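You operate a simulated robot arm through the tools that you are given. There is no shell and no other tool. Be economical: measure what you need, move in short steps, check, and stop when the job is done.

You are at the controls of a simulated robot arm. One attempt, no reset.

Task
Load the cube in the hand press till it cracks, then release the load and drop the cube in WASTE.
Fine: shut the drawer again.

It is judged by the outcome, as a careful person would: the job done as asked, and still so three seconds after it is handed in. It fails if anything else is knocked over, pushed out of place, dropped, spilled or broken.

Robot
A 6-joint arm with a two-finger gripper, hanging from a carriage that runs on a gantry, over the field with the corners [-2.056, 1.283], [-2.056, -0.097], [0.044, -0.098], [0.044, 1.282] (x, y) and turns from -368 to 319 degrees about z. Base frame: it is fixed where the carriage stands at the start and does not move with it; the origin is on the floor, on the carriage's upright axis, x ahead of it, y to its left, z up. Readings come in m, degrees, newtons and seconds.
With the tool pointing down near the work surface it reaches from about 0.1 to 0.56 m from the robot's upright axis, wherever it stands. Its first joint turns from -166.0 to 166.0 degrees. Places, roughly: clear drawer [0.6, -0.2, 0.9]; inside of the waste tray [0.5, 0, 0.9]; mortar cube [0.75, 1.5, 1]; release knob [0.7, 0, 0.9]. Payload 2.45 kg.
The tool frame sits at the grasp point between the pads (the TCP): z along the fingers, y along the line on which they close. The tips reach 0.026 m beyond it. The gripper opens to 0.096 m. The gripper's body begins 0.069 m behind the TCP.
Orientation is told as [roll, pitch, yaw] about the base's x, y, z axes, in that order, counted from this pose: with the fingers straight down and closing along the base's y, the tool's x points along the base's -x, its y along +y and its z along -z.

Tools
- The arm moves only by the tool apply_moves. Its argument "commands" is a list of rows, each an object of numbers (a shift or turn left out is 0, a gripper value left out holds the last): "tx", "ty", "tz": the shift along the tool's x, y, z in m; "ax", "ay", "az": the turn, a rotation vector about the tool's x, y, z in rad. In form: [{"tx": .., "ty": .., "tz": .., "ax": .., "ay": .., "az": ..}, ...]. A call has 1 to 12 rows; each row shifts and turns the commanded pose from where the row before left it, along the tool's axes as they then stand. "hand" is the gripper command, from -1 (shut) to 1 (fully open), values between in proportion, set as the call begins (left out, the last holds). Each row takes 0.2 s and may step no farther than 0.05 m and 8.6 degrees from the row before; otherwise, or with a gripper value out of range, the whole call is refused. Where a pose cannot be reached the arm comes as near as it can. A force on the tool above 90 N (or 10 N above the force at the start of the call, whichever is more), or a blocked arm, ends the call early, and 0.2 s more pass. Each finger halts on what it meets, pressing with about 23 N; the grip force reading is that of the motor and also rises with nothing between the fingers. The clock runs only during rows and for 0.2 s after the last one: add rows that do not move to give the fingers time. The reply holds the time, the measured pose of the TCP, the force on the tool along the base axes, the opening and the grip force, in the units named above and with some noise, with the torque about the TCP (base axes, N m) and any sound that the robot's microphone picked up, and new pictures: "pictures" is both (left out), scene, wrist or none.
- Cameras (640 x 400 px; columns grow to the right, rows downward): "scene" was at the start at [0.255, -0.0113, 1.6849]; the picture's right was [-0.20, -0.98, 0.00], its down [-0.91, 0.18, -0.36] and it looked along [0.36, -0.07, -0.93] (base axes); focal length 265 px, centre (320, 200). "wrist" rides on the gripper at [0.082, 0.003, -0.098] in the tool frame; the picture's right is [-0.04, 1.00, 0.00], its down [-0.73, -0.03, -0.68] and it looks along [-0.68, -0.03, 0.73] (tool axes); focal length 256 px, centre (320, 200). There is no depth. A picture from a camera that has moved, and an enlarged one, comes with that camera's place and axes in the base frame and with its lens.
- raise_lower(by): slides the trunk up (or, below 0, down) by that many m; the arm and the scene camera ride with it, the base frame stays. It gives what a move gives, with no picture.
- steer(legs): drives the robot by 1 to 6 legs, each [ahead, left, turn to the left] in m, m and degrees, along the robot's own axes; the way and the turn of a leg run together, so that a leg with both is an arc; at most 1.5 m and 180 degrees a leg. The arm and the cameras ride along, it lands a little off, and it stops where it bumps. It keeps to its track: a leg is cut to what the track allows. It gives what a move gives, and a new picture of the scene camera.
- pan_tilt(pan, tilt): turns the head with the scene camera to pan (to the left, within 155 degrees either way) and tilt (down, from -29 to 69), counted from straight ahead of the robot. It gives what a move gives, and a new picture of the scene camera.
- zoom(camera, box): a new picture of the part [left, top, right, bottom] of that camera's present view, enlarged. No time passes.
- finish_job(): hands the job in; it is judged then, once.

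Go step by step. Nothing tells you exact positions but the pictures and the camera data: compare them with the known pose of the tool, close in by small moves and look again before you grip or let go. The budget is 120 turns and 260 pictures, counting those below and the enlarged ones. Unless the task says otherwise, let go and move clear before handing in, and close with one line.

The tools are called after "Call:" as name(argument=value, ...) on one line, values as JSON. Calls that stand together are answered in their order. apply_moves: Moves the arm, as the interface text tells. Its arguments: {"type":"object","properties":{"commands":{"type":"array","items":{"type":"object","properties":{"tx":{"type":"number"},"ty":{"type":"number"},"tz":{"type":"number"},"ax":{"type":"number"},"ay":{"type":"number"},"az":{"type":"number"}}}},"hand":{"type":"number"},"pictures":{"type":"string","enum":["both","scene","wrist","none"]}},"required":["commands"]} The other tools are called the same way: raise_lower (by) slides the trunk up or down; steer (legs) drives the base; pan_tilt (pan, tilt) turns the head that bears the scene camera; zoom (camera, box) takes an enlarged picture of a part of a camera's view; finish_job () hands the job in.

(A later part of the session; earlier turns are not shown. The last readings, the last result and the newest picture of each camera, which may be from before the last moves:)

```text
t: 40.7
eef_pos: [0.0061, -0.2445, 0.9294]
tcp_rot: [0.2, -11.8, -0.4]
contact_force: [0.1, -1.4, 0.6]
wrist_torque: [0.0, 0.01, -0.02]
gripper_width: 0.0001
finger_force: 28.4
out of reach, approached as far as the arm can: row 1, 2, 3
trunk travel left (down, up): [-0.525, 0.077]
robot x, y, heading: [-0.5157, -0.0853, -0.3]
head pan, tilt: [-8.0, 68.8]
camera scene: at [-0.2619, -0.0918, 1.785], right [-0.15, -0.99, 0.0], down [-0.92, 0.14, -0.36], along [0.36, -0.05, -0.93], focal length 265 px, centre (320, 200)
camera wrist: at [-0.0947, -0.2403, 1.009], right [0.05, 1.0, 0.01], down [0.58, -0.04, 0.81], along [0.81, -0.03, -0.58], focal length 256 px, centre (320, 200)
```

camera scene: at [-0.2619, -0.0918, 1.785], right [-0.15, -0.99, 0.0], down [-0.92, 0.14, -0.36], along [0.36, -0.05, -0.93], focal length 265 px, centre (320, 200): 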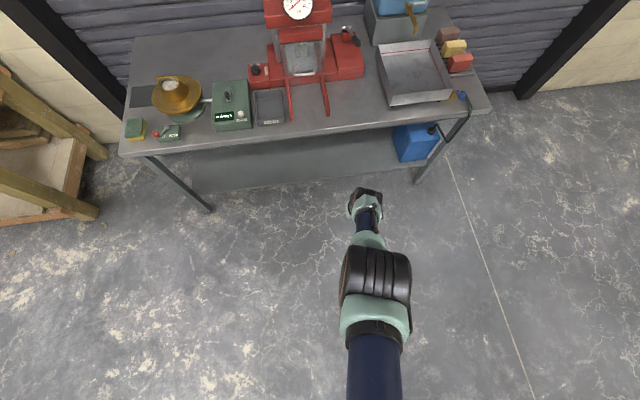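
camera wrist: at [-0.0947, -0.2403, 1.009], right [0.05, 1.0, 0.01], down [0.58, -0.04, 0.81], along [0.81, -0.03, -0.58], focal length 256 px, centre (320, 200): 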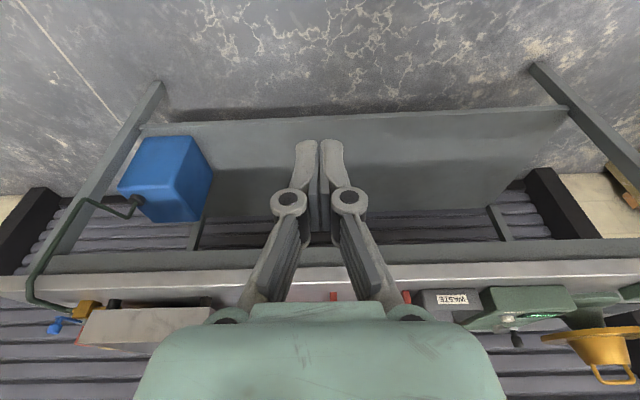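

Relative to the trunk the tool hangs rather low. Testing a pure rise here in free space.

Call:
apply_moves(commands=[{"tz": -0.039, "tx": -0.008}, {"tz": -0.039, "tx": -0.008}, {"tz": -0.039, "tx": -0.008}], pictures="none")

Call:
apply_moves(commands=[{"ty": 0.04}, {"ty": 0.04}, {"ty": 0.04}, {"ty": 0.04}], pictures="scene")

```text
t: 41.5
eef_pos: [0.0599, -0.2648, 1.0117]
tcp_rot: [0.1, -11.7, -0.4]
contact_force: [-0.9, 0.3, -0.2]
wrist_torque: [-0.01, -0.05, -0.03]
gripper_width: 0.0001
finger_force: 27.9
out of reach, approached as far as the arm can: row 1, 2, 3
trunk travel left (down, up): [-0.525, 0.077]
robot x, y, heading: [-0.5134, -0.0846, -0.3]
head pan, tilt: [-8.0, 68.8]
```

```text
t: 42.5
eef_pos: [0.0826, -0.1073, 0.9978]
tcp_rot: [0.2, -11.7, -0.4]
contact_force: [-0.7, -1.2, 0.4]
wrist_torque: [0.02, 0.02, -0.01]
gripper_width: 0.0
finger_force: 29.0
out of reach, approached as far as the arm can: row 1, 2, 3
trunk travel left (down, up): [-0.525, 0.077]
robot x, y, heading: [-0.5192, -0.0817, -0.5]
head pan, tilt: [-8.0, 68.8]
camera scene: at [-0.262, -0.092, 1.7849], right [-0.15, -0.99, 0.0], down [-0.92, 0.14, -0.36], along [0.36, -0.05, -0.93], focal length 265 px, centre (320, 200)
```

scene: 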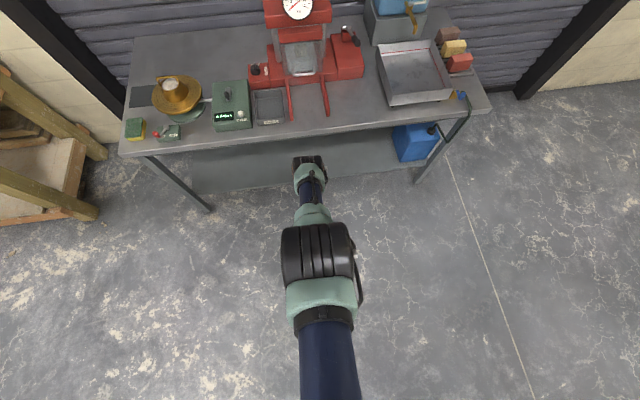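

Now the pose is reachable again. Retracting straight back in small steps to check.

Call:
apply_moves(commands=[{"tz": -0.004, "tx": 0.0196}, {"tz": -0.004, "tx": 0.0196}, {"tz": -0.004, "tx": 0.0196}, {"tz": -0.004, "tx": 0.0196}], pictures="none")

Call:
apply_moves(commands=[{"tz": -0.0294, "tx": -0.006}, {"tz": -0.0294, "tx": -0.006}, {"tz": -0.0294, "tx": -0.006}], pictures="none")

```text
t: 43.5
eef_pos: [0.0555, -0.1096, 0.9603]
tcp_rot: [0.1, -11.8, -0.4]
contact_force: [0.4, -0.6, 0.2]
wrist_torque: [-0.01, -0.04, 0.01]
gripper_width: 0.0
finger_force: 28.7
out of reach, approached as far as the arm can: row 1, 2, 3, 4
trunk travel left (down, up): [-0.525, 0.077]
robot x, y, heading: [-0.5153, -0.0835, -0.3]
head pan, tilt: [-8.0, 68.8]
```

```text
t: 44.3
eef_pos: [0.0971, -0.1104, 1.0229]
tcp_rot: [0.2, -11.8, -0.4]
contact_force: [0.3, 0.2, 0.3]
wrist_torque: [0.03, -0.02, -0.02]
gripper_width: 0.0002
finger_force: 28.8
out of reach, approached as far as the arm can: row 1, 2, 3
trunk travel left (down, up): [-0.525, 0.077]
robot x, y, heading: [-0.5161, -0.0817, -0.6]
head pan, tilt: [-8.0, 68.8]
```

Motions only slide along a shell, which suggests the elbow has bent through straight. I'll extend outward past straight, then retract to let it flip back.

Call:
apply_moves(commands=[{"tz": 0.0293, "tx": -0.027}, {"tz": 0.0293, "tx": -0.027}, {"tz": 0.0293, "tx": -0.027}], pictures="none")

Call:
apply_moves(commands=[{"tz": -0.0293, "tx": 0.027}, {"tz": -0.0293, "tx": 0.027}, {"tz": -0.0293, "tx": 0.027}, {"tz": -0.0293, "tx": 0.027}, {"tz": -0.0293, "tx": 0.027}], pictures="scene")

```text
t: 45.1
eef_pos: [0.0989, -0.1112, 1.0209]
tcp_rot: [0.2, -11.9, -0.4]
contact_force: [0.4, -0.1, 0.1]
wrist_torque: [-0.01, -0.03, -0.02]
gripper_width: 0.0
finger_force: 28.1
out of reach, approached as far as the arm can: row 1, 2, 3
trunk travel left (down, up): [-0.525, 0.077]
robot x, y, heading: [-0.5222, -0.083, -0.3]
head pan, tilt: [-8.0, 68.8]
```

```text
t: 46.3
eef_pos: [0.1045, -0.1175, 1.0392]
tcp_rot: [0.2, -11.7, -0.4]
contact_force: [1.1, -0.2, 0.2]
wrist_torque: [0.01, -0.02, 0.02]
gripper_width: 0.0
finger_force: 28.8
out of reach, approached as far as the arm can: row 1, 2, 3, 4, 5
trunk travel left (down, up): [-0.525, 0.077]
robot x, y, heading: [-0.5186, -0.0811, -0.2]
head pan, tilt: [-8.0, 68.8]
camera scene: at [-0.262, -0.0919, 1.7849], right [-0.15, -0.99, 0.0], down [-0.92, 0.14, -0.36], along [0.36, -0.05, -0.93], focal length 265 px, centre (320, 200)
```

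scene: 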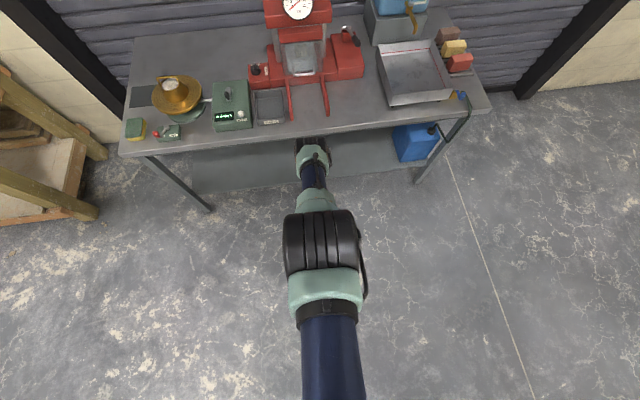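

The shell has a radius of about 0.32 m around the elbow: the shoulder is at its limit in the elbow-up branch. I'll reach far down in free space to straighten the arm, then sweep forward and up so that it folds the other way.

Call:
apply_moves(commands=[{"tz": 0.045, "tx": 0.02}, {"tz": 0.045, "tx": 0.02}, {"tz": 0.045, "tx": 0.02}, {"tz": 0.045, "tx": 0.02}, {"tz": 0.045, "tx": 0.02}, {"tz": 0.045, "tx": 0.02}, {"tz": 0.045, "tx": 0.02}, {"tz": 0.045, "tx": 0.02}], pictures="scene")

```text
t: 48.1
eef_pos: [-0.093, -0.1133, 0.8125]
tcp_rot: [0.2, -12.0, -0.4]
contact_force: [0.0, 0.4, 0.7]
wrist_torque: [0.01, 0.05, 0.02]
gripper_width: 0.0
finger_force: 28.4
out of reach, approached as far as the arm can: row 1, 2, 3, 4, 5, 6, 7, 8
trunk travel left (down, up): [-0.525, 0.077]
robot x, y, heading: [-0.5163, -0.0807, -0.4]
head pan, tilt: [-8.0, 68.8]
camera scene: at [-0.2616, -0.0919, 1.7851], right [-0.15, -0.99, 0.0], down [-0.92, 0.14, -0.36], along [0.36, -0.05, -0.93], focal length 265 px, centre (320, 200)
```

scene: 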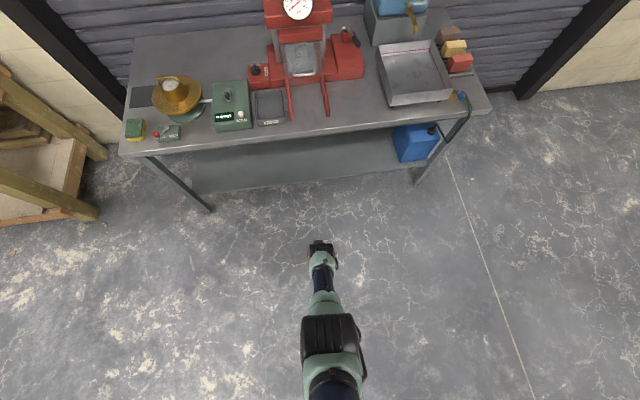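

The arm looks simply stretched straight, perhaps chasing a commanded pose far ahead. I test with a long retraction command.

Call:
apply_moves(commands=[{"tz": -0.03, "tx": 0.035}, {"tz": -0.03, "tx": 0.035}, {"tz": -0.03, "tx": 0.035}, {"tz": -0.03, "tx": 0.035}], pictures="none")

Call:
apply_moves(commands=[{"tz": -0.03, "tx": 0.035}, {"tz": -0.03, "tx": 0.035}, {"tz": -0.03, "tx": 0.035}, {"tz": -0.03, "tx": 0.035}], pictures="none")

```text
t: 49.1
eef_pos: [-0.2567, -0.112, 0.9024]
tcp_rot: [0.1, -11.9, -0.4]
contact_force: [0.5, -0.5, 1.2]
wrist_torque: [0.0, 0.07, 0.01]
gripper_width: 0.0
finger_force: 28.2
trunk travel left (down, up): [-0.525, 0.077]
robot x, y, heading: [-0.516, -0.0773, -0.7]
head pan, tilt: [-8.0, 68.8]
```

```text
t: 50.1
eef_pos: [-0.4168, -0.111, 0.9914]
tcp_rot: [0.1, -11.7, -0.4]
contact_force: [0.3, 0.1, -0.6]
wrist_torque: [0.05, 0.05, 0.01]
gripper_width: 0.0
finger_force: 28.2
trunk travel left (down, up): [-0.525, 0.077]
robot x, y, heading: [-0.5149, -0.0843, -0.6]
head pan, tilt: [-8.0, 68.8]
```

Recovered: the arm follows exactly again. Moving forward to a normal posture and viewing it.

Call:
apply_moves(commands=[{"tz": 0.01, "tx": -0.048}, {"tz": 0.01, "tx": -0.048}, {"tz": 0.01, "tx": -0.048}, {"tz": 0.01, "tx": -0.048}, {"tz": 0.01, "tx": -0.048}], pictures="scene")

Call:
apply_moves(commands=[{"tz": -0.03, "tx": -0.006}, {"tz": -0.03, "tx": -0.006}], pictures="scene")

```text
t: 51.3
eef_pos: [-0.1722, -0.1109, 0.9903]
tcp_rot: [0.2, -11.7, -0.4]
contact_force: [-0.9, -0.1, 0.4]
wrist_torque: [0.0, -0.04, -0.01]
gripper_width: 0.0
finger_force: 28.8
trunk travel left (down, up): [-0.525, 0.077]
robot x, y, heading: [-0.5149, -0.081, -0.4]
head pan, tilt: [-8.0, 68.8]
camera scene: at [-0.2621, -0.0918, 1.7848], right [-0.15, -0.99, 0.0], down [-0.92, 0.14, -0.36], along [0.36, -0.05, -0.93], focal length 265 px, centre (320, 200)
```

scene: 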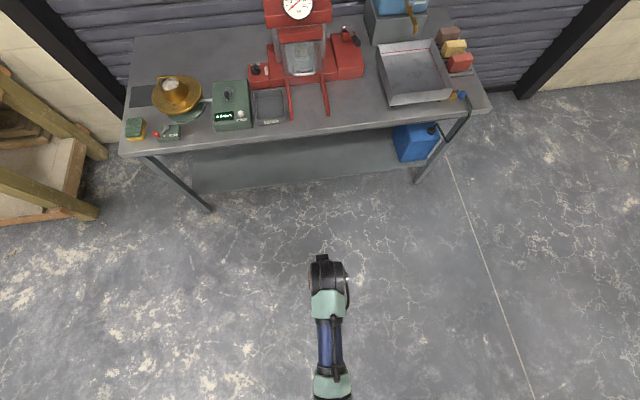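

```text
t: 51.9
eef_pos: [-0.1736, -0.1124, 1.0518]
tcp_rot: [0.2, -11.7, -0.4]
contact_force: [-0.5, 0.3, -0.2]
wrist_torque: [0.01, 0.03, 0.01]
gripper_width: 0.0002
finger_force: 28.9
trunk travel left (down, up): [-0.525, 0.077]
robot x, y, heading: [-0.517, -0.0853, -0.7]
head pan, tilt: [-8.0, 68.8]
camera scene: at [-0.262, -0.0919, 1.7848], right [-0.15, -0.99, 0.0], down [-0.92, 0.14, -0.36], along [0.36, -0.05, -0.93], focal length 265 px, centre (320, 200)
```

scene: 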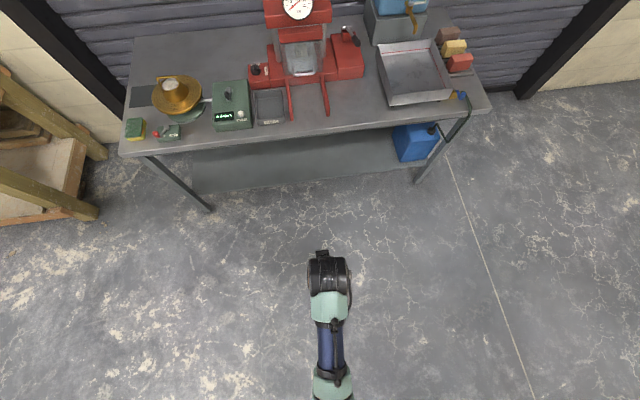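

Normal posture again. In free space I now shift to an extended, higher posture for the pump, then lower the trunk for more reach.

Call:
apply_moves(commands=[{"tz": -0.0204, "tx": -0.0247, "ty": -0.0275}, {"tz": -0.0204, "tx": -0.0247, "ty": -0.0275}, {"tz": -0.0204, "tx": -0.0247, "ty": -0.0275}, {"tz": -0.0204, "tx": -0.0247, "ty": -0.0275}, {"tz": -0.0204, "tx": -0.0247, "ty": -0.0275}, {"tz": -0.0204, "tx": -0.0247, "ty": -0.0275}, {"tz": -0.0204, "tx": -0.0247, "ty": -0.0275}, {"tz": -0.0204, "tx": -0.0247, "ty": -0.0275}], hand=0, pictures="none")

```text
t: 53.7
eef_pos: [-0.0151, -0.3347, 1.252]
tcp_rot: [0.2, -11.7, -0.4]
contact_force: [-0.4, 0.9, 0.5]
wrist_torque: [-0.04, -0.04, 0.0]
gripper_width: 0.048
finger_force: 0.0
trunk travel left (down, up): [-0.525, 0.077]
robot x, y, heading: [-0.5179, -0.0806, -0.2]
head pan, tilt: [-8.0, 68.8]
```

Call:
raise_lower(by=-0.14)

Call:
steer(legs=[[0.55, -0.01, 0]])

Call:
zoom(camera="wrist", box=[0, 0, 640, 400])

```text
t: 55.3
eef_pos: [-0.015, -0.3349, 1.1126]
tcp_rot: [0.2, -11.8, -0.4]
contact_force: [-0.2, -0.4, 0.1]
wrist_torque: [-0.04, 0.0, -0.01]
gripper_width: 0.048
finger_force: 0.1
trunk travel left (down, up): [-0.385, 0.217]
robot x, y, heading: [-0.5157, -0.0829, -0.1]
head pan, tilt: [-8.0, 68.8]
```

```text
t: 58.5
eef_pos: [0.5338, -0.3486, 1.1111]
tcp_rot: [0.2, -11.7, -0.6]
contact_force: [-0.2, -0.1, -0.2]
wrist_torque: [-0.01, 0.01, 0.01]
gripper_width: 0.0482
finger_force: 0.1
trunk travel left (down, up): [-0.385, 0.217]
robot x, y, heading: [0.0349, -0.0908, -0.7]
head pan, tilt: [-8.0, 68.8]
camera scene: at [0.2882, -0.1053, 1.6449], right [-0.15, -0.99, 0.0], down [-0.92, 0.14, -0.36], along [0.36, -0.05, -0.93], focal length 265 px, centre (320, 200)
```

scene: 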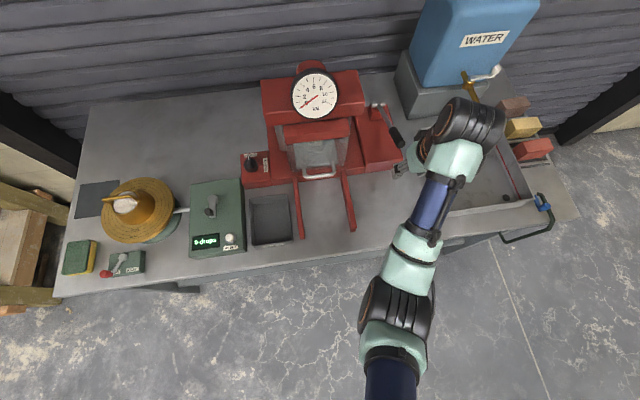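

```text
1.00 times, centred on (320, 200) of wrist (not enlarged: the box is as wide or as high as the picture)
camera zoom: at [0.4341, -0.3444, 1.1908], right [0.05, 1.0, 0.01], down [0.58, -0.04, 0.81], along [0.81, -0.03, -0.58], focal length 256 px, centre (320, 200)
```

zoom: 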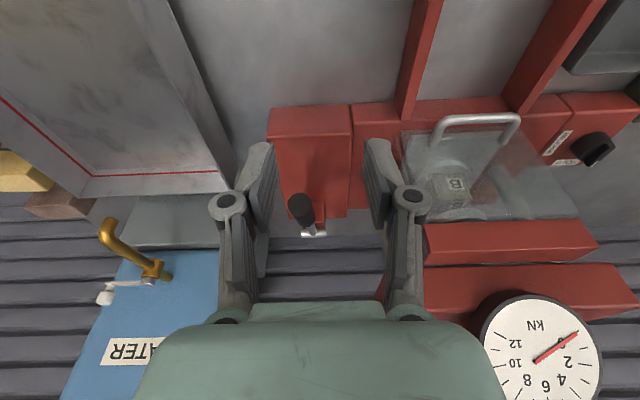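

The lever is ahead, its grip end ≈(0.657,-0.374,1.03). Moving above it.

Call:
apply_moves(commands=[{"tz": 0.0071, "tx": -0.0343, "ty": -0.007}, {"tz": 0.0071, "tx": -0.0343, "ty": -0.007}, {"tz": 0.0071, "tx": -0.0343, "ty": -0.007}, {"tz": 0.0071, "tx": -0.0343, "ty": -0.007}], pictures="both")

```text
t: 59.5
eef_pos: [0.6664, -0.3744, 1.113]
tcp_rot: [0.1, -11.9, -0.7]
contact_force: [-0.3, -0.2, -0.2]
wrist_torque: [-0.02, -0.08, 0.0]
gripper_width: 0.048
finger_force: 0.0
out of reach, approached as far as the arm can: row 4
trunk travel left (down, up): [-0.385, 0.217]
robot x, y, heading: [0.0322, -0.0946, -0.6]
head pan, tilt: [-8.0, 68.8]
camera scene: at [0.288, -0.1052, 1.6447], right [-0.15, -0.99, 0.0], down [-0.92, 0.14, -0.36], along [0.36, -0.05, -0.93], focal length 265 px, centre (320, 200)
camera wrist: at [0.5666, -0.3703, 1.1917], right [0.05, 1.0, 0.01], down [0.58, -0.04, 0.82], along [0.81, -0.03, -0.58], focal length 256 px, centre (320, 200)
```

scene: 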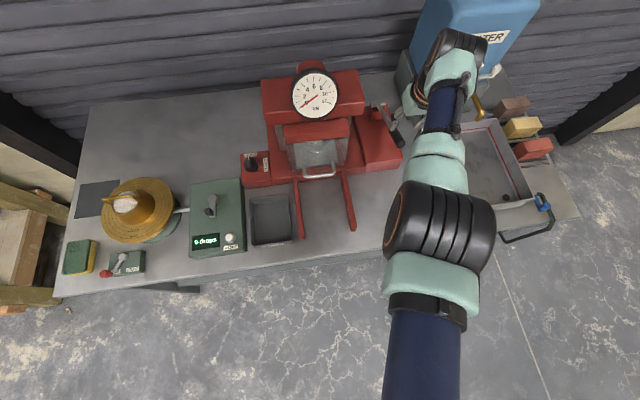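
wrist: 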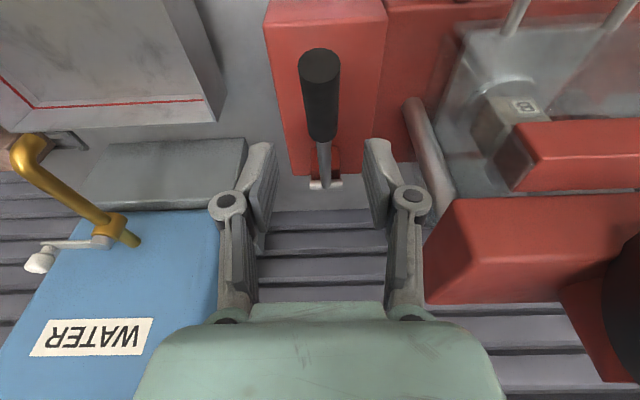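

The lever is in line (grip x 0.65–0.72, y≈-0.373). I'm at the reach limit, so back a little and tilt to 40° for more reach.

Call:
apply_moves(commands=[{"tz": -0.0071, "tx": 0.0343}, {"ay": -0.125}, {"ay": -0.125}, {"ay": -0.125}, {"ay": -0.125}], pictures="wrist")

```text
t: 60.7
eef_pos: [0.6321, -0.3747, 1.1141]
tcp_rot: [0.2, -40.6, -0.7]
contact_force: [0.0, -0.7, -0.4]
wrist_torque: [0.0, 0.03, 0.0]
gripper_width: 0.0478
finger_force: 0.1
trunk travel left (down, up): [-0.385, 0.217]
robot x, y, heading: [0.0325, -0.0931, -0.5]
head pan, tilt: [-8.0, 68.8]
camera wrist: at [0.5059, -0.3702, 1.1344], right [0.04, 1.0, 0.03], down [0.12, -0.03, 0.99], along [0.99, -0.04, -0.12], focal length 256 px, centre (320, 200)
```

wrist: 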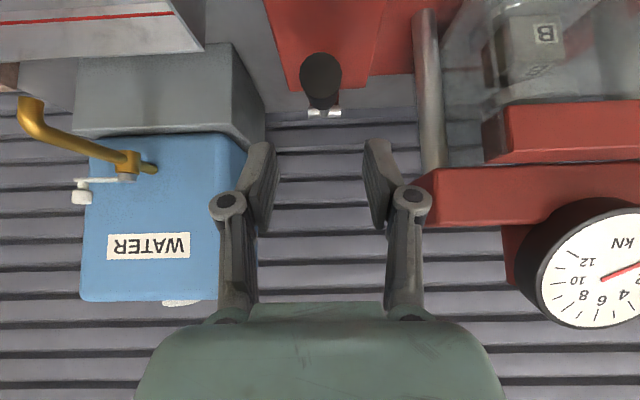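

Straddling the grip: moving down and forward along the fingers.

Call:
apply_moves(commands=[{"tz": 0.024, "tx": 0.0074}, {"tz": 0.024, "tx": 0.0074}, {"tz": 0.024, "tx": 0.0074}], pictures="wrist")

```text
t: 61.5
eef_pos: [0.6616, -0.3735, 1.0433]
tcp_rot: [0.2, -40.4, -0.7]
contact_force: [0.4, -0.3, -0.5]
wrist_torque: [0.0, 0.01, 0.0]
gripper_width: 0.0481
finger_force: 0.2
trunk travel left (down, up): [-0.385, 0.217]
robot x, y, heading: [0.0358, -0.0926, -0.5]
head pan, tilt: [-8.0, 68.8]
camera wrist: at [0.536, -0.3699, 1.0649], right [0.04, 1.0, 0.03], down [0.12, -0.03, 0.99], along [0.99, -0.04, -0.12], focal length 256 px, centre (320, 200)
```

wrist: 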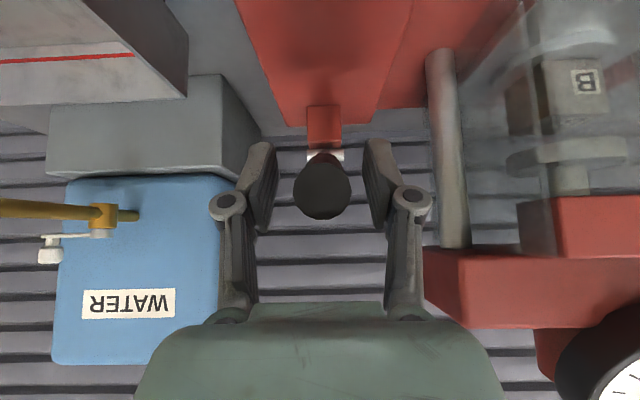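

The grip end is at z≈1.045 between the fingers. A bit further forward, then close.

Call:
apply_moves(commands=[{"tz": 0.0155, "tx": -0.006}], pictures="none")

Call:
apply_moves(commands=[{}, {}, {}], hand=-1, pictures="wrist")

```text
t: 61.9
eef_pos: [0.6769, -0.374, 1.0358]
tcp_rot: [0.2, -40.4, -0.7]
contact_force: [0.0, -0.1, 0.2]
wrist_torque: [0.01, -0.03, 0.03]
gripper_width: 0.048
finger_force: 0.1
trunk travel left (down, up): [-0.385, 0.217]
robot x, y, heading: [0.0339, -0.0928, -0.6]
head pan, tilt: [-8.0, 68.8]
```

```text
t: 62.7
eef_pos: [0.6764, -0.3733, 1.0356]
tcp_rot: [0.3, -40.4, -0.7]
contact_force: [-2.5, 8.1, 3.6]
wrist_torque: [0.1, -0.06, 0.23]
gripper_width: 0.0231
finger_force: 45.2
trunk travel left (down, up): [-0.385, 0.217]
robot x, y, heading: [0.0323, -0.0933, -0.5]
head pan, tilt: [-8.0, 68.8]
camera wrist: at [0.5504, -0.3684, 1.057], right [0.04, 1.0, 0.03], down [0.12, -0.04, 0.99], along [0.99, -0.04, -0.12], focal length 256 px, centre (320, 200)
```

wrist: 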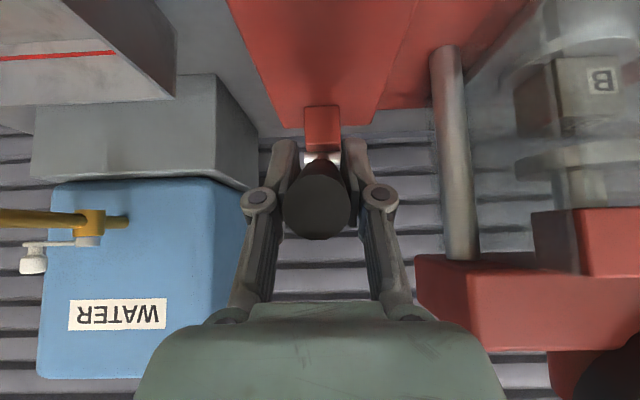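

Lever gripped. First part of a downstroke along its arc.

Call:
apply_moves(commands=[{"tz": 0.0102, "tx": 0.0189}, {"tz": 0.0117, "tx": 0.0169}], pictures="both")

```text
t: 63.3
eef_pos: [0.6683, -0.3721, 0.9984]
tcp_rot: [0.3, -40.8, -0.7]
contact_force: [7.1, 10.4, 12.8]
wrist_torque: [0.14, -1.58, 0.28]
gripper_width: 0.0231
finger_force: 44.9
trunk travel left (down, up): [-0.385, 0.217]
robot x, y, heading: [0.0335, -0.0925, -0.6]
head pan, tilt: [-8.0, 68.8]
camera scene: at [0.2898, -0.1046, 1.6455], right [-0.15, -0.99, 0.0], down [-0.92, 0.14, -0.36], along [0.36, -0.05, -0.93], focal length 265 px, centre (320, 200)
camera wrist: at [0.5416, -0.3683, 1.0189], right [0.04, 1.0, 0.03], down [0.11, -0.03, 0.99], along [0.99, -0.04, -0.11], focal length 256 px, centre (320, 200)
```

scene: 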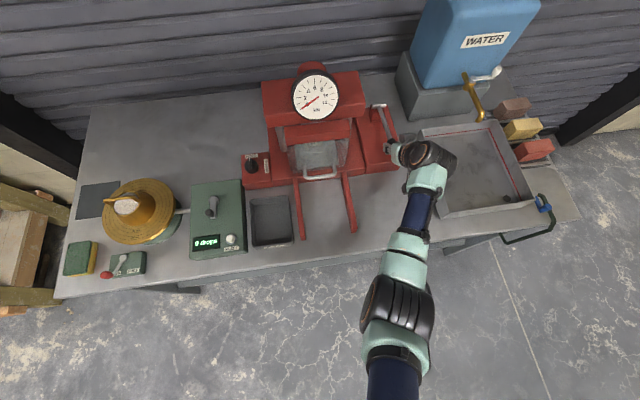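
wrist: 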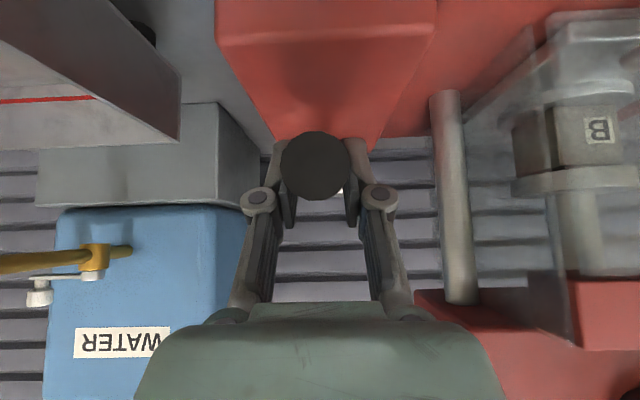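

It moves with modest force; continue, letting the tool turn along with the lever.

Call:
apply_moves(commands=[{"tz": 0.0133, "tx": 0.0156, "ay": -0.12}, {"tz": 0.013, "tx": 0.0159, "ay": -0.12}], pictures="both")

Call:
zoom(camera="scene", box=[230, 60, 410, 190])

```text
t: 63.9
eef_pos: [0.6671, -0.3734, 0.9608]
tcp_rot: [0.3, -54.8, -0.7]
contact_force: [12.1, 14.1, 28.8]
wrist_torque: [0.18, 0.11, 0.36]
gripper_width: 0.023
finger_force: 45.0
trunk travel left (down, up): [-0.385, 0.217]
robot x, y, heading: [0.0317, -0.0958, -0.7]
head pan, tilt: [-8.0, 68.8]
camera scene: at [0.2906, -0.1044, 1.6465], right [-0.15, -0.99, 0.0], down [-0.92, 0.14, -0.37], along [0.36, -0.05, -0.93], focal length 265 px, centre (320, 200)
camera wrist: at [0.5386, -0.3682, 0.9511], right [0.03, 1.0, 0.04], down [-0.13, -0.03, 0.99], along [0.99, -0.04, 0.13], focal length 256 px, centre (320, 200)
```

scene: 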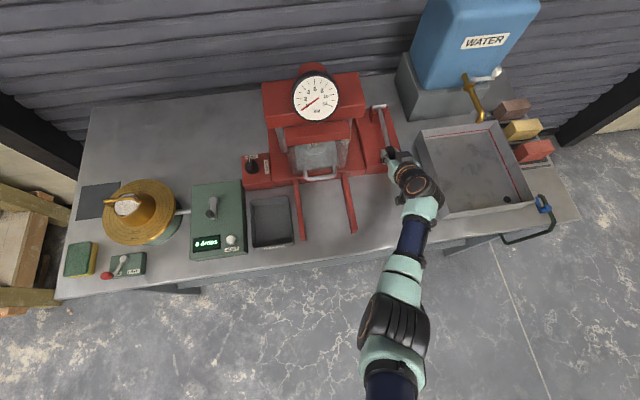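
wrist: 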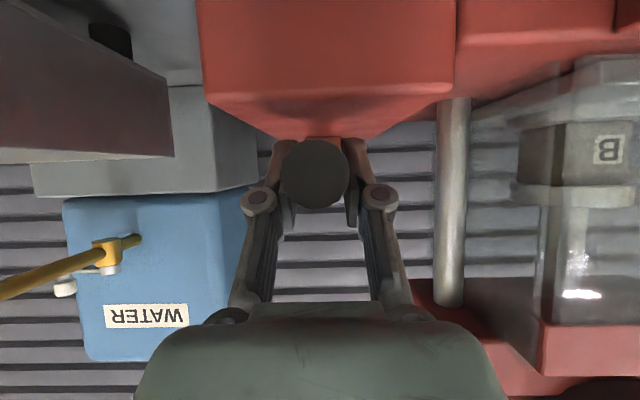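

```text
3.08 times, centred on (320, 125) of scene
camera zoom: at [0.2906, -0.1044, 1.6465], right [-0.15, -0.99, 0.0], down [-0.92, 0.14, -0.37], along [0.36, -0.05, -0.93], focal length 816 px, centre (320, 431)
```

zoom: 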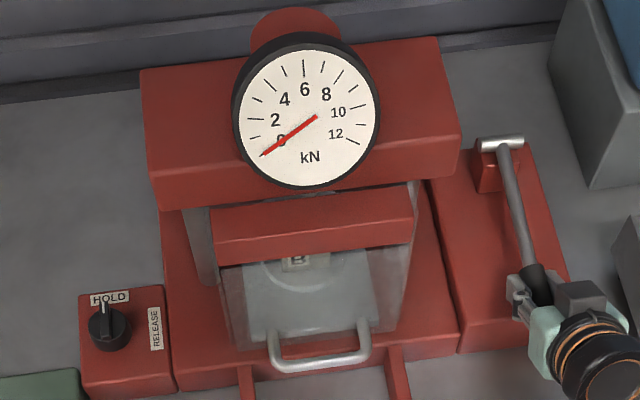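

The lever is down; fingertips are just above the pump block (top z≈0.915), so this is my lower limit. Gauge still 0, so I pump: up and down.

Call:
apply_moves(commands=[{"ay": 0.12}, {"tz": -0.013, "tx": -0.0159}, {"ay": 0.12}, {"tz": -0.0133, "tx": -0.0156}, {"tz": -0.0117, "tx": -0.0169}, {"tz": -0.0102, "tx": -0.0189}], pictures="none")

Call:
apply_moves(commands=[{"tz": 0.0102, "tx": 0.0189}, {"tz": 0.0117, "tx": 0.0169}, {"tz": 0.0133, "tx": 0.0156, "ay": -0.12}, {"tz": 0.013, "tx": 0.0159, "ay": -0.12}], pictures="none")

Call:
zoom(camera="scene", box=[230, 60, 410, 190])

```text
t: 65.3
eef_pos: [0.6732, -0.3738, 1.0318]
tcp_rot: [0.6, -40.0, -1.0]
contact_force: [-6.3, 8.1, -4.7]
wrist_torque: [0.12, 1.47, 0.2]
gripper_width: 0.023
finger_force: 44.9
trunk travel left (down, up): [-0.385, 0.217]
robot x, y, heading: [0.0336, -0.0946, -0.4]
head pan, tilt: [-8.0, 68.8]
```

```text
t: 66.3
eef_pos: [0.6648, -0.3736, 0.959]
tcp_rot: [0.1, -54.6, -0.6]
contact_force: [15.8, 7.0, 12.2]
wrist_torque: [-0.01, 0.88, 0.37]
gripper_width: 0.023
finger_force: 45.4
trunk travel left (down, up): [-0.385, 0.217]
robot x, y, heading: [0.0331, -0.0964, -0.4]
head pan, tilt: [-8.0, 68.8]
```

```text
3.08 times, centred on (320, 125) of scene
camera zoom: at [0.2904, -0.1048, 1.6458], right [-0.15, -0.99, 0.0], down [-0.92, 0.14, -0.36], along [0.36, -0.05, -0.93], focal length 816 px, centre (320, 431)
```

zoom: 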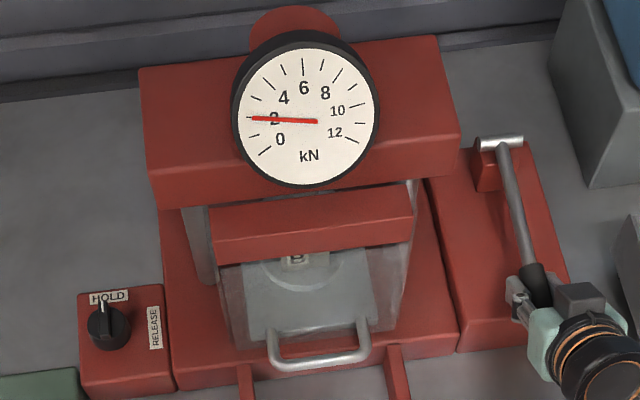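

The gauge reads about 2 kN after the stroke. Another full stroke, watching for the crack.

Call:
apply_moves(commands=[{"ay": 0.12}, {"tz": -0.013, "tx": -0.0159}, {"ay": 0.12}, {"tz": -0.0133, "tx": -0.0156}, {"tz": -0.0117, "tx": -0.0169}, {"tz": -0.0102, "tx": -0.0189}], pictures="none")

Call:
apply_moves(commands=[{"tz": 0.0102, "tx": 0.0189}, {"tz": 0.0117, "tx": 0.0169}, {"tz": 0.0133, "tx": 0.0156, "ay": -0.12}, {"tz": 0.013, "tx": 0.0159, "ay": -0.12}], pictures="none")

Call:
zoom(camera="scene", box=[230, 60, 410, 190])

```text
t: 67.7
eef_pos: [0.6724, -0.3737, 1.0331]
tcp_rot: [0.6, -40.0, -0.8]
contact_force: [-10.8, 7.3, -2.7]
wrist_torque: [0.09, 1.46, 0.18]
gripper_width: 0.0228
finger_force: 45.7
trunk travel left (down, up): [-0.385, 0.217]
robot x, y, heading: [0.0309, -0.0949, -0.5]
head pan, tilt: [-8.0, 68.8]
```

```text
t: 68.7
eef_pos: [0.665, -0.3733, 0.9577]
tcp_rot: [0.1, -54.4, -0.6]
contact_force: [23.8, 3.7, 1.6]
wrist_torque: [-0.12, 1.27, 0.4]
gripper_width: 0.0229
finger_force: 45.0
trunk travel left (down, up): [-0.385, 0.217]
robot x, y, heading: [0.0308, -0.0926, -0.8]
head pan, tilt: [-8.0, 68.8]
```

```text
3.08 times, centred on (320, 125) of scene
camera zoom: at [0.2908, -0.105, 1.6456], right [-0.15, -0.99, 0.0], down [-0.92, 0.14, -0.37], along [0.36, -0.05, -0.93], focal length 816 px, centre (320, 431)
```

zoom: 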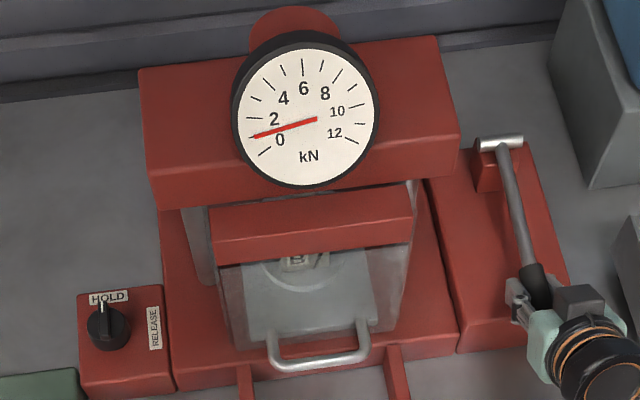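

The needle dropped to about 1 kN and a dark line crosses the cube. I check for the crack.

Call:
zoom(camera="wrist", box=[480, 30, 640, 330])

Call:
zoom(camera="scene", box=[285, 125, 345, 165])

```text
1.33 times, centred on (560, 180) of wrist
camera zoom: at [0.5365, -0.3683, 0.9475], right [0.03, 1.0, 0.03], down [-0.13, -0.03, 0.99], along [0.99, -0.04, 0.13], focal length 341 px, centre (0, 227)
```

zoom: 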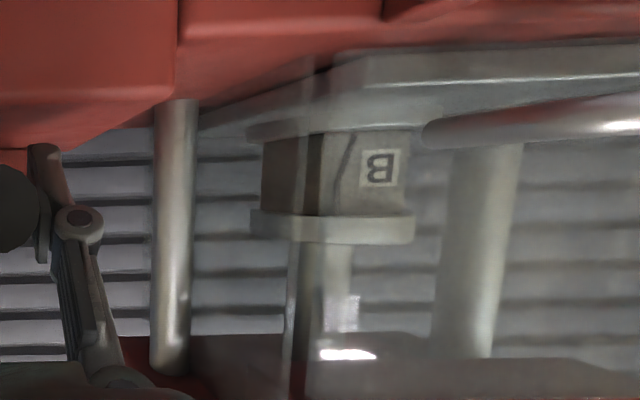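

```text
10.00 times, centred on (315, 145) of scene
camera zoom: at [0.2908, -0.105, 1.6456], right [-0.15, -0.99, 0.0], down [-0.92, 0.14, -0.37], along [0.36, -0.05, -0.93], focal length 2652 px, centre (370, 750)
```

zoom: 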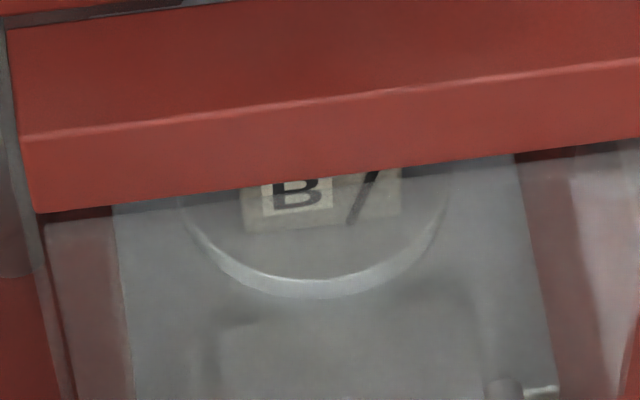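

The cube is cracked (crack line visible, load dropped). I return the lever up, open and back away.

Call:
apply_moves(commands=[{"ay": 0.12}, {"tz": -0.013, "tx": -0.0159}, {"ay": 0.12}, {"tz": -0.0133, "tx": -0.0156}, {"tz": -0.0117, "tx": -0.0169}, {"tz": -0.0102, "tx": -0.0189}], pictures="none")

Call:
apply_moves(commands=[{}, {}], hand=0, pictures="wrist")

```text
t: 70.1
eef_pos: [0.6724, -0.373, 1.0318]
tcp_rot: [0.5, -40.0, -0.9]
contact_force: [-14.5, 9.8, -3.7]
wrist_torque: [0.09, 0.67, 0.23]
gripper_width: 0.0227
finger_force: 44.7
trunk travel left (down, up): [-0.385, 0.217]
robot x, y, heading: [0.0321, -0.0923, -0.7]
head pan, tilt: [-8.0, 68.8]
```

```text
t: 70.7
eef_pos: [0.6773, -0.375, 1.0359]
tcp_rot: [0.3, -40.5, -0.8]
contact_force: [-0.4, 0.3, -0.4]
wrist_torque: [-0.01, -0.04, 0.01]
gripper_width: 0.0479
finger_force: 0.1
trunk travel left (down, up): [-0.385, 0.217]
robot x, y, heading: [0.0336, -0.0948, -0.9]
head pan, tilt: [-8.0, 68.8]
camera wrist: at [0.5507, -0.3705, 1.0574], right [0.04, 1.0, 0.03], down [0.12, -0.03, 0.99], along [0.99, -0.04, -0.12], focal length 256 px, centre (320, 200)
```

wrist: 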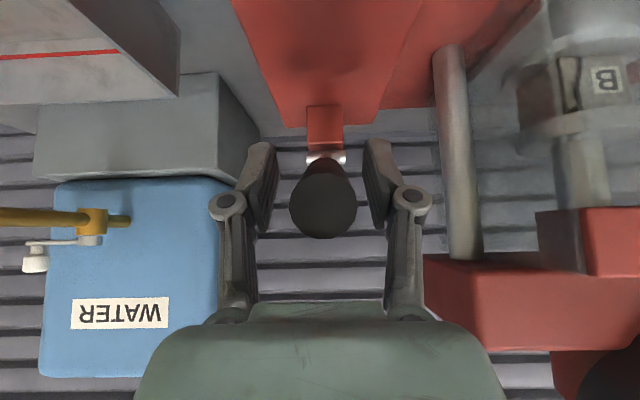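

Released cleanly. Backing away and retracting before going over to the release knob.

Call:
apply_moves(commands=[{"tz": -0.04}, {"tz": -0.04}, {"tz": -0.04}, {"tz": -0.026, "tx": 0.0305}, {"tz": -0.026, "tx": 0.0305}, {"tz": -0.026, "tx": 0.0305}], pictures="none")

```text
t: 72.1
eef_pos: [0.4794, -0.3731, 1.128]
tcp_rot: [0.2, -40.6, -0.8]
contact_force: [0.8, -0.1, 0.5]
wrist_torque: [0.0, 0.02, 0.0]
gripper_width: 0.0483
finger_force: 0.1
trunk travel left (down, up): [-0.385, 0.217]
robot x, y, heading: [0.0331, -0.095, -0.6]
head pan, tilt: [-8.0, 68.8]
```

Call:
apply_moves(commands=[{"ty": 0.04}, {"ty": 0.04}, {"ty": 0.04}, {"ty": 0.04}, {"ty": 0.04}, {"ty": 0.04}, {"ty": 0.04}], pictures="none")

Call:
steer(legs=[[0.01, 0.14, 0]])

Call:
apply_moves(commands=[{"ay": 0.125}, {"ay": 0.125}], pictures="wrist")

```text
t: 73.7
eef_pos: [0.4808, -0.0937, 1.1288]
tcp_rot: [0.3, -40.5, -0.7]
contact_force: [0.6, -0.8, 0.0]
wrist_torque: [0.02, -0.02, 0.01]
gripper_width: 0.048
finger_force: 0.1
trunk travel left (down, up): [-0.385, 0.217]
robot x, y, heading: [0.0306, -0.0967, -0.4]
head pan, tilt: [-8.0, 68.8]
```

```text
t: 75.0
eef_pos: [0.492, 0.0455, 1.1279]
tcp_rot: [0.2, -40.4, -0.7]
contact_force: [0.3, 0.4, 0.7]
wrist_torque: [0.03, 0.04, -0.04]
gripper_width: 0.0479
finger_force: 0.0
trunk travel left (down, up): [-0.385, 0.217]
robot x, y, heading: [0.0409, 0.0477, -0.5]
head pan, tilt: [-8.0, 68.8]
camera scene: at [0.2994, 0.0335, 1.6449], right [-0.15, -0.99, 0.0], down [-0.92, 0.14, -0.36], along [0.36, -0.05, -0.93], focal length 265 px, centre (320, 200)
```

scene: 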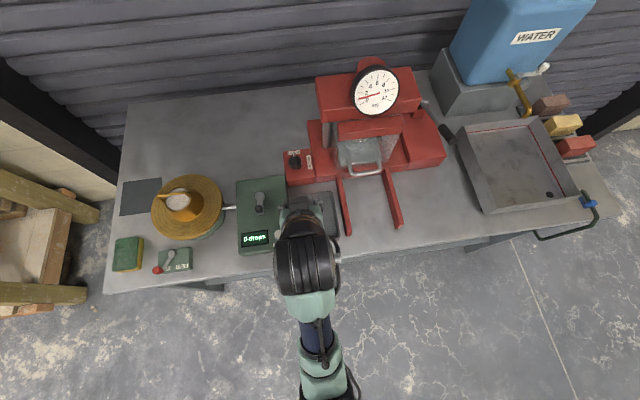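

```text
t: 75.6
eef_pos: [0.4954, 0.0447, 1.1196]
tcp_rot: [0.2, -26.3, -0.8]
contact_force: [0.8, -0.2, -0.6]
wrist_torque: [0.03, -0.02, -0.02]
gripper_width: 0.048
finger_force: 0.0
out of reach, approached as far as the arm can: row 2
trunk travel left (down, up): [-0.385, 0.217]
robot x, y, heading: [0.0446, 0.0436, -0.5]
head pan, tilt: [-8.0, 68.8]
camera wrist: at [0.3789, 0.0499, 1.1705], right [0.05, 1.0, 0.02], down [0.36, -0.04, 0.93], along [0.93, -0.04, -0.36], focal length 256 px, centre (320, 200)
```

wrist: 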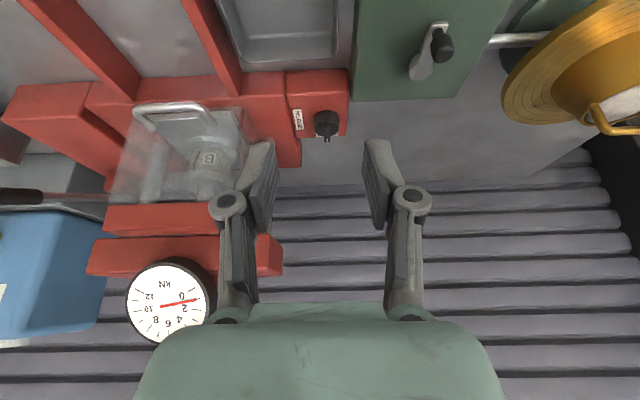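

The knob is at ≈(0.733,0.048,0.89), in line with the tool. Approaching above it.

Call:
apply_moves(commands=[{"tz": 0.0361, "tx": -0.019}, {"tz": 0.0361, "tx": -0.019}, {"tz": 0.0361, "tx": -0.019}, {"tz": 0.0361, "tx": -0.019}, {"tz": 0.0361, "tx": -0.019}], pictures="wrist")

Call:
zoom(camera="wrist", box=[240, 60, 400, 160])

```text
t: 76.8
eef_pos: [0.6617, 0.043, 0.9983]
tcp_rot: [0.1, -26.1, -0.7]
contact_force: [0.5, -0.2, 0.1]
wrist_torque: [0.0, -0.04, 0.04]
gripper_width: 0.048
finger_force: 0.1
trunk travel left (down, up): [-0.385, 0.217]
robot x, y, heading: [0.0457, 0.0457, -0.7]
head pan, tilt: [-8.0, 68.8]
camera wrist: at [0.5442, 0.048, 1.0509], right [0.05, 1.0, 0.02], down [0.36, -0.04, 0.93], along [0.93, -0.04, -0.36], focal length 256 px, centre (320, 200)
```

wrist: 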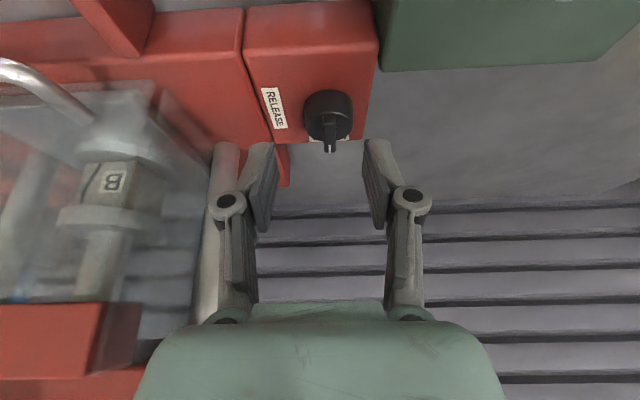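

```text
4.00 times, centred on (320, 110) of wrist
camera zoom: at [0.5442, 0.048, 1.0509], right [0.05, 1.0, 0.02], down [0.36, -0.04, 0.93], along [0.93, -0.04, -0.36], focal length 1024 px, centre (320, 560)
```

zoom: 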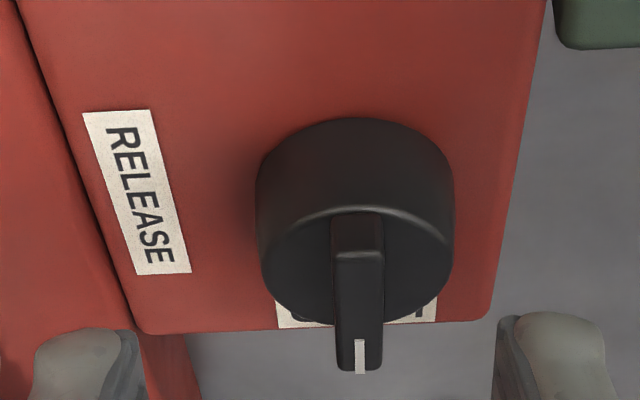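

The knob is a bar-type selector with its fin pointing to HOLD (+x), about 12 mm wide. To twist it from above I want a steeper tool, so I raise the arm, lower the trunk, and reduce the tilt.

Call:
apply_moves(commands=[{"tz": -0.0305, "tx": -0.015}, {"tz": -0.0305, "tx": -0.015}, {"tz": -0.0305, "tx": -0.015}, {"tz": -0.0305, "tx": -0.015}, {"tz": -0.0305, "tx": -0.015}, {"tz": -0.0305, "tx": -0.015}, {"ay": 0.14}], pictures="none")

```text
t: 78.4
eef_pos: [0.662, 0.0439, 1.2029]
tcp_rot: [0.2, -18.0, -0.7]
contact_force: [-0.8, 0.5, -0.6]
wrist_torque: [-0.01, -0.01, 0.0]
gripper_width: 0.0481
finger_force: 0.0
trunk travel left (down, up): [-0.385, 0.217]
robot x, y, heading: [0.0435, 0.0464, -0.5]
head pan, tilt: [-8.0, 68.8]
```

Call:
raise_lower(by=-0.2)

Call:
apply_moves(commands=[{"tz": 0.0124, "tx": -0.038, "ty": 0.001}], pictures="wrist")

Call:
zoom(camera="wrist", box=[240, 50, 400, 150])

```text
t: 80.6
eef_pos: [0.6607, 0.0427, 1.0034]
tcp_rot: [0.2, -18.0, -0.7]
contact_force: [1.1, 1.0, 0.8]
wrist_torque: [0.0, 0.05, -0.01]
gripper_width: 0.0479
finger_force: 0.1
trunk travel left (down, up): [-0.185, 0.417]
robot x, y, heading: [0.046, 0.0442, -0.8]
head pan, tilt: [-8.0, 68.8]
```

```text
t: 81.0
eef_pos: [0.7019, 0.0432, 1.0032]
tcp_rot: [0.2, -18.1, -0.7]
contact_force: [-0.3, 0.0, 0.0]
wrist_torque: [-0.05, 0.0, -0.06]
gripper_width: 0.0479
finger_force: 0.1
trunk travel left (down, up): [-0.185, 0.417]
robot x, y, heading: [0.0471, 0.045, -0.5]
head pan, tilt: [-8.0, 68.8]
camera wrist: at [0.5934, 0.0485, 1.0707], right [0.05, 1.0, 0.02], down [0.49, -0.04, 0.87], along [0.87, -0.03, -0.49], focal length 256 px, centre (320, 200)
```

wrist: 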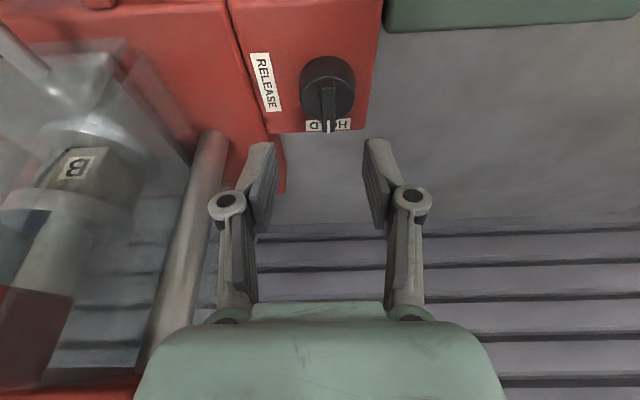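

```text
4.00 times, centred on (320, 100) of wrist
camera zoom: at [0.5934, 0.0485, 1.0707], right [0.05, 1.0, 0.02], down [0.49, -0.04, 0.87], along [0.87, -0.03, -0.49], focal length 1024 px, centre (320, 600)
```

zoom: 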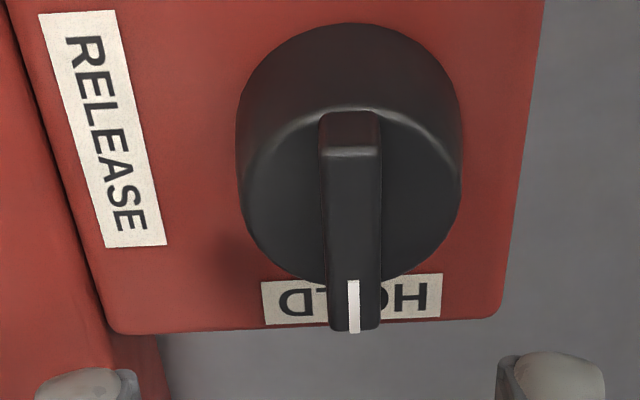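

Fin spans x 0.698–0.734 at y≈0.05, top z≈0.933; knob centre ≈(0.716,0.05). Lowering halfway and checking.

Call:
apply_moves(commands=[{"tz": 0.0254, "tx": 0.0051, "ty": 0.007}], pictures="wrist")

Call:
zoom(camera="wrist", box=[240, 70, 400, 170])

```text
t: 81.4
eef_pos: [0.7045, 0.0503, 0.9783]
tcp_rot: [0.2, -18.1, -0.7]
contact_force: [-0.3, 0.2, -0.6]
wrist_torque: [0.01, -0.02, -0.01]
gripper_width: 0.0482
finger_force: 0.1
trunk travel left (down, up): [-0.185, 0.417]
robot x, y, heading: [0.041, 0.0384, -0.6]
head pan, tilt: [-8.0, 68.8]
camera wrist: at [0.5963, 0.055, 1.045], right [0.05, 1.0, 0.02], down [0.49, -0.04, 0.87], along [0.87, -0.03, -0.49], focal length 256 px, centre (320, 200)
```

wrist: 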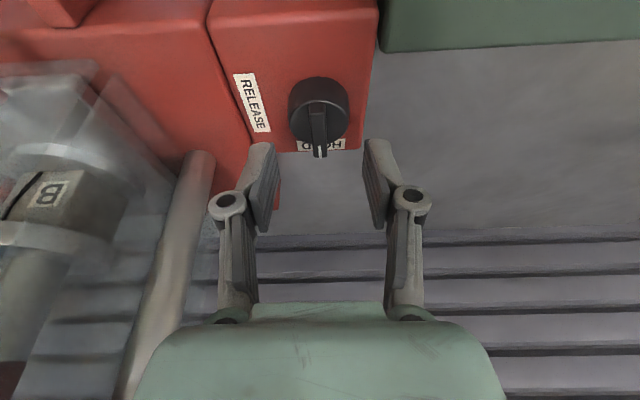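

```text
4.00 times, centred on (320, 120) of wrist
camera zoom: at [0.5963, 0.055, 1.045], right [0.05, 1.0, 0.02], down [0.49, -0.04, 0.87], along [0.87, -0.03, -0.49], focal length 1024 px, centre (320, 520)
```

zoom: 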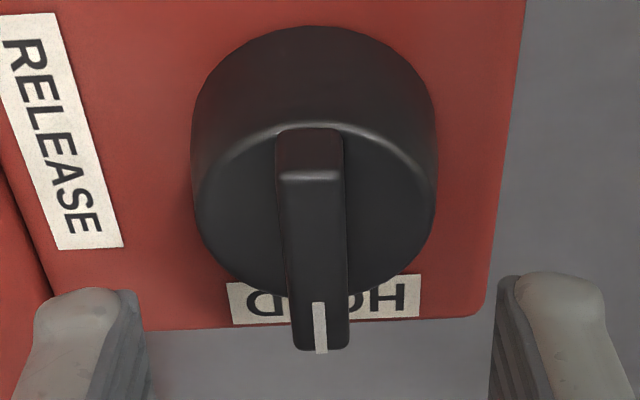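

Aligned. Final lowering to fin height, then look.

Call:
apply_moves(commands=[{"tz": 0.013, "tx": 0.0024}, {"tz": 0.013, "tx": 0.0024}], pictures="wrist")

Call:
zoom(camera="wrist", box=[240, 100, 400, 200])

```text
t: 82.0
eef_pos: [0.7079, 0.0513, 0.9501]
tcp_rot: [0.1, -18.0, -0.7]
contact_force: [0.4, 0.2, -0.5]
wrist_torque: [0.0, 0.01, 0.0]
gripper_width: 0.0483
finger_force: 0.1
trunk travel left (down, up): [-0.185, 0.417]
robot x, y, heading: [0.0489, 0.0449, -0.6]
head pan, tilt: [-8.0, 68.8]
camera wrist: at [0.5998, 0.0552, 1.0185], right [0.05, 1.0, 0.02], down [0.49, -0.04, 0.87], along [0.87, -0.03, -0.49], focal length 256 px, centre (320, 200)
```

wrist: 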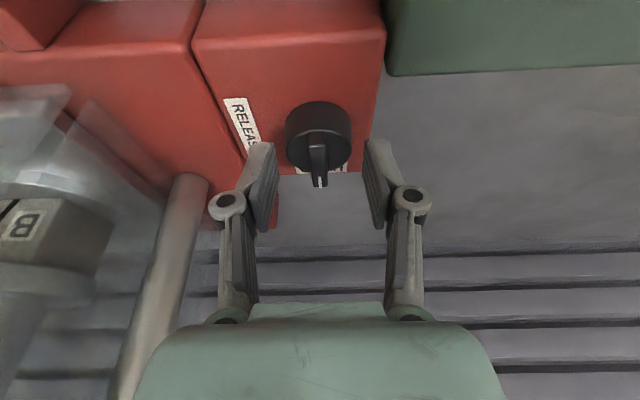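

```text
4.00 times, centred on (320, 150) of wrist
camera zoom: at [0.5998, 0.0552, 1.0185], right [0.05, 1.0, 0.02], down [0.49, -0.04, 0.87], along [0.87, -0.03, -0.49], focal length 1024 px, centre (320, 400)
```

zoom: 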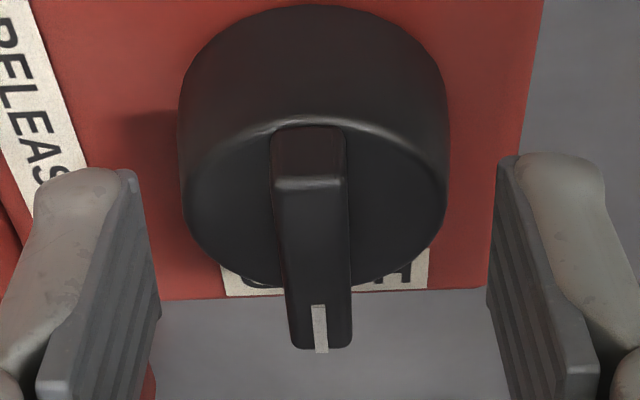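

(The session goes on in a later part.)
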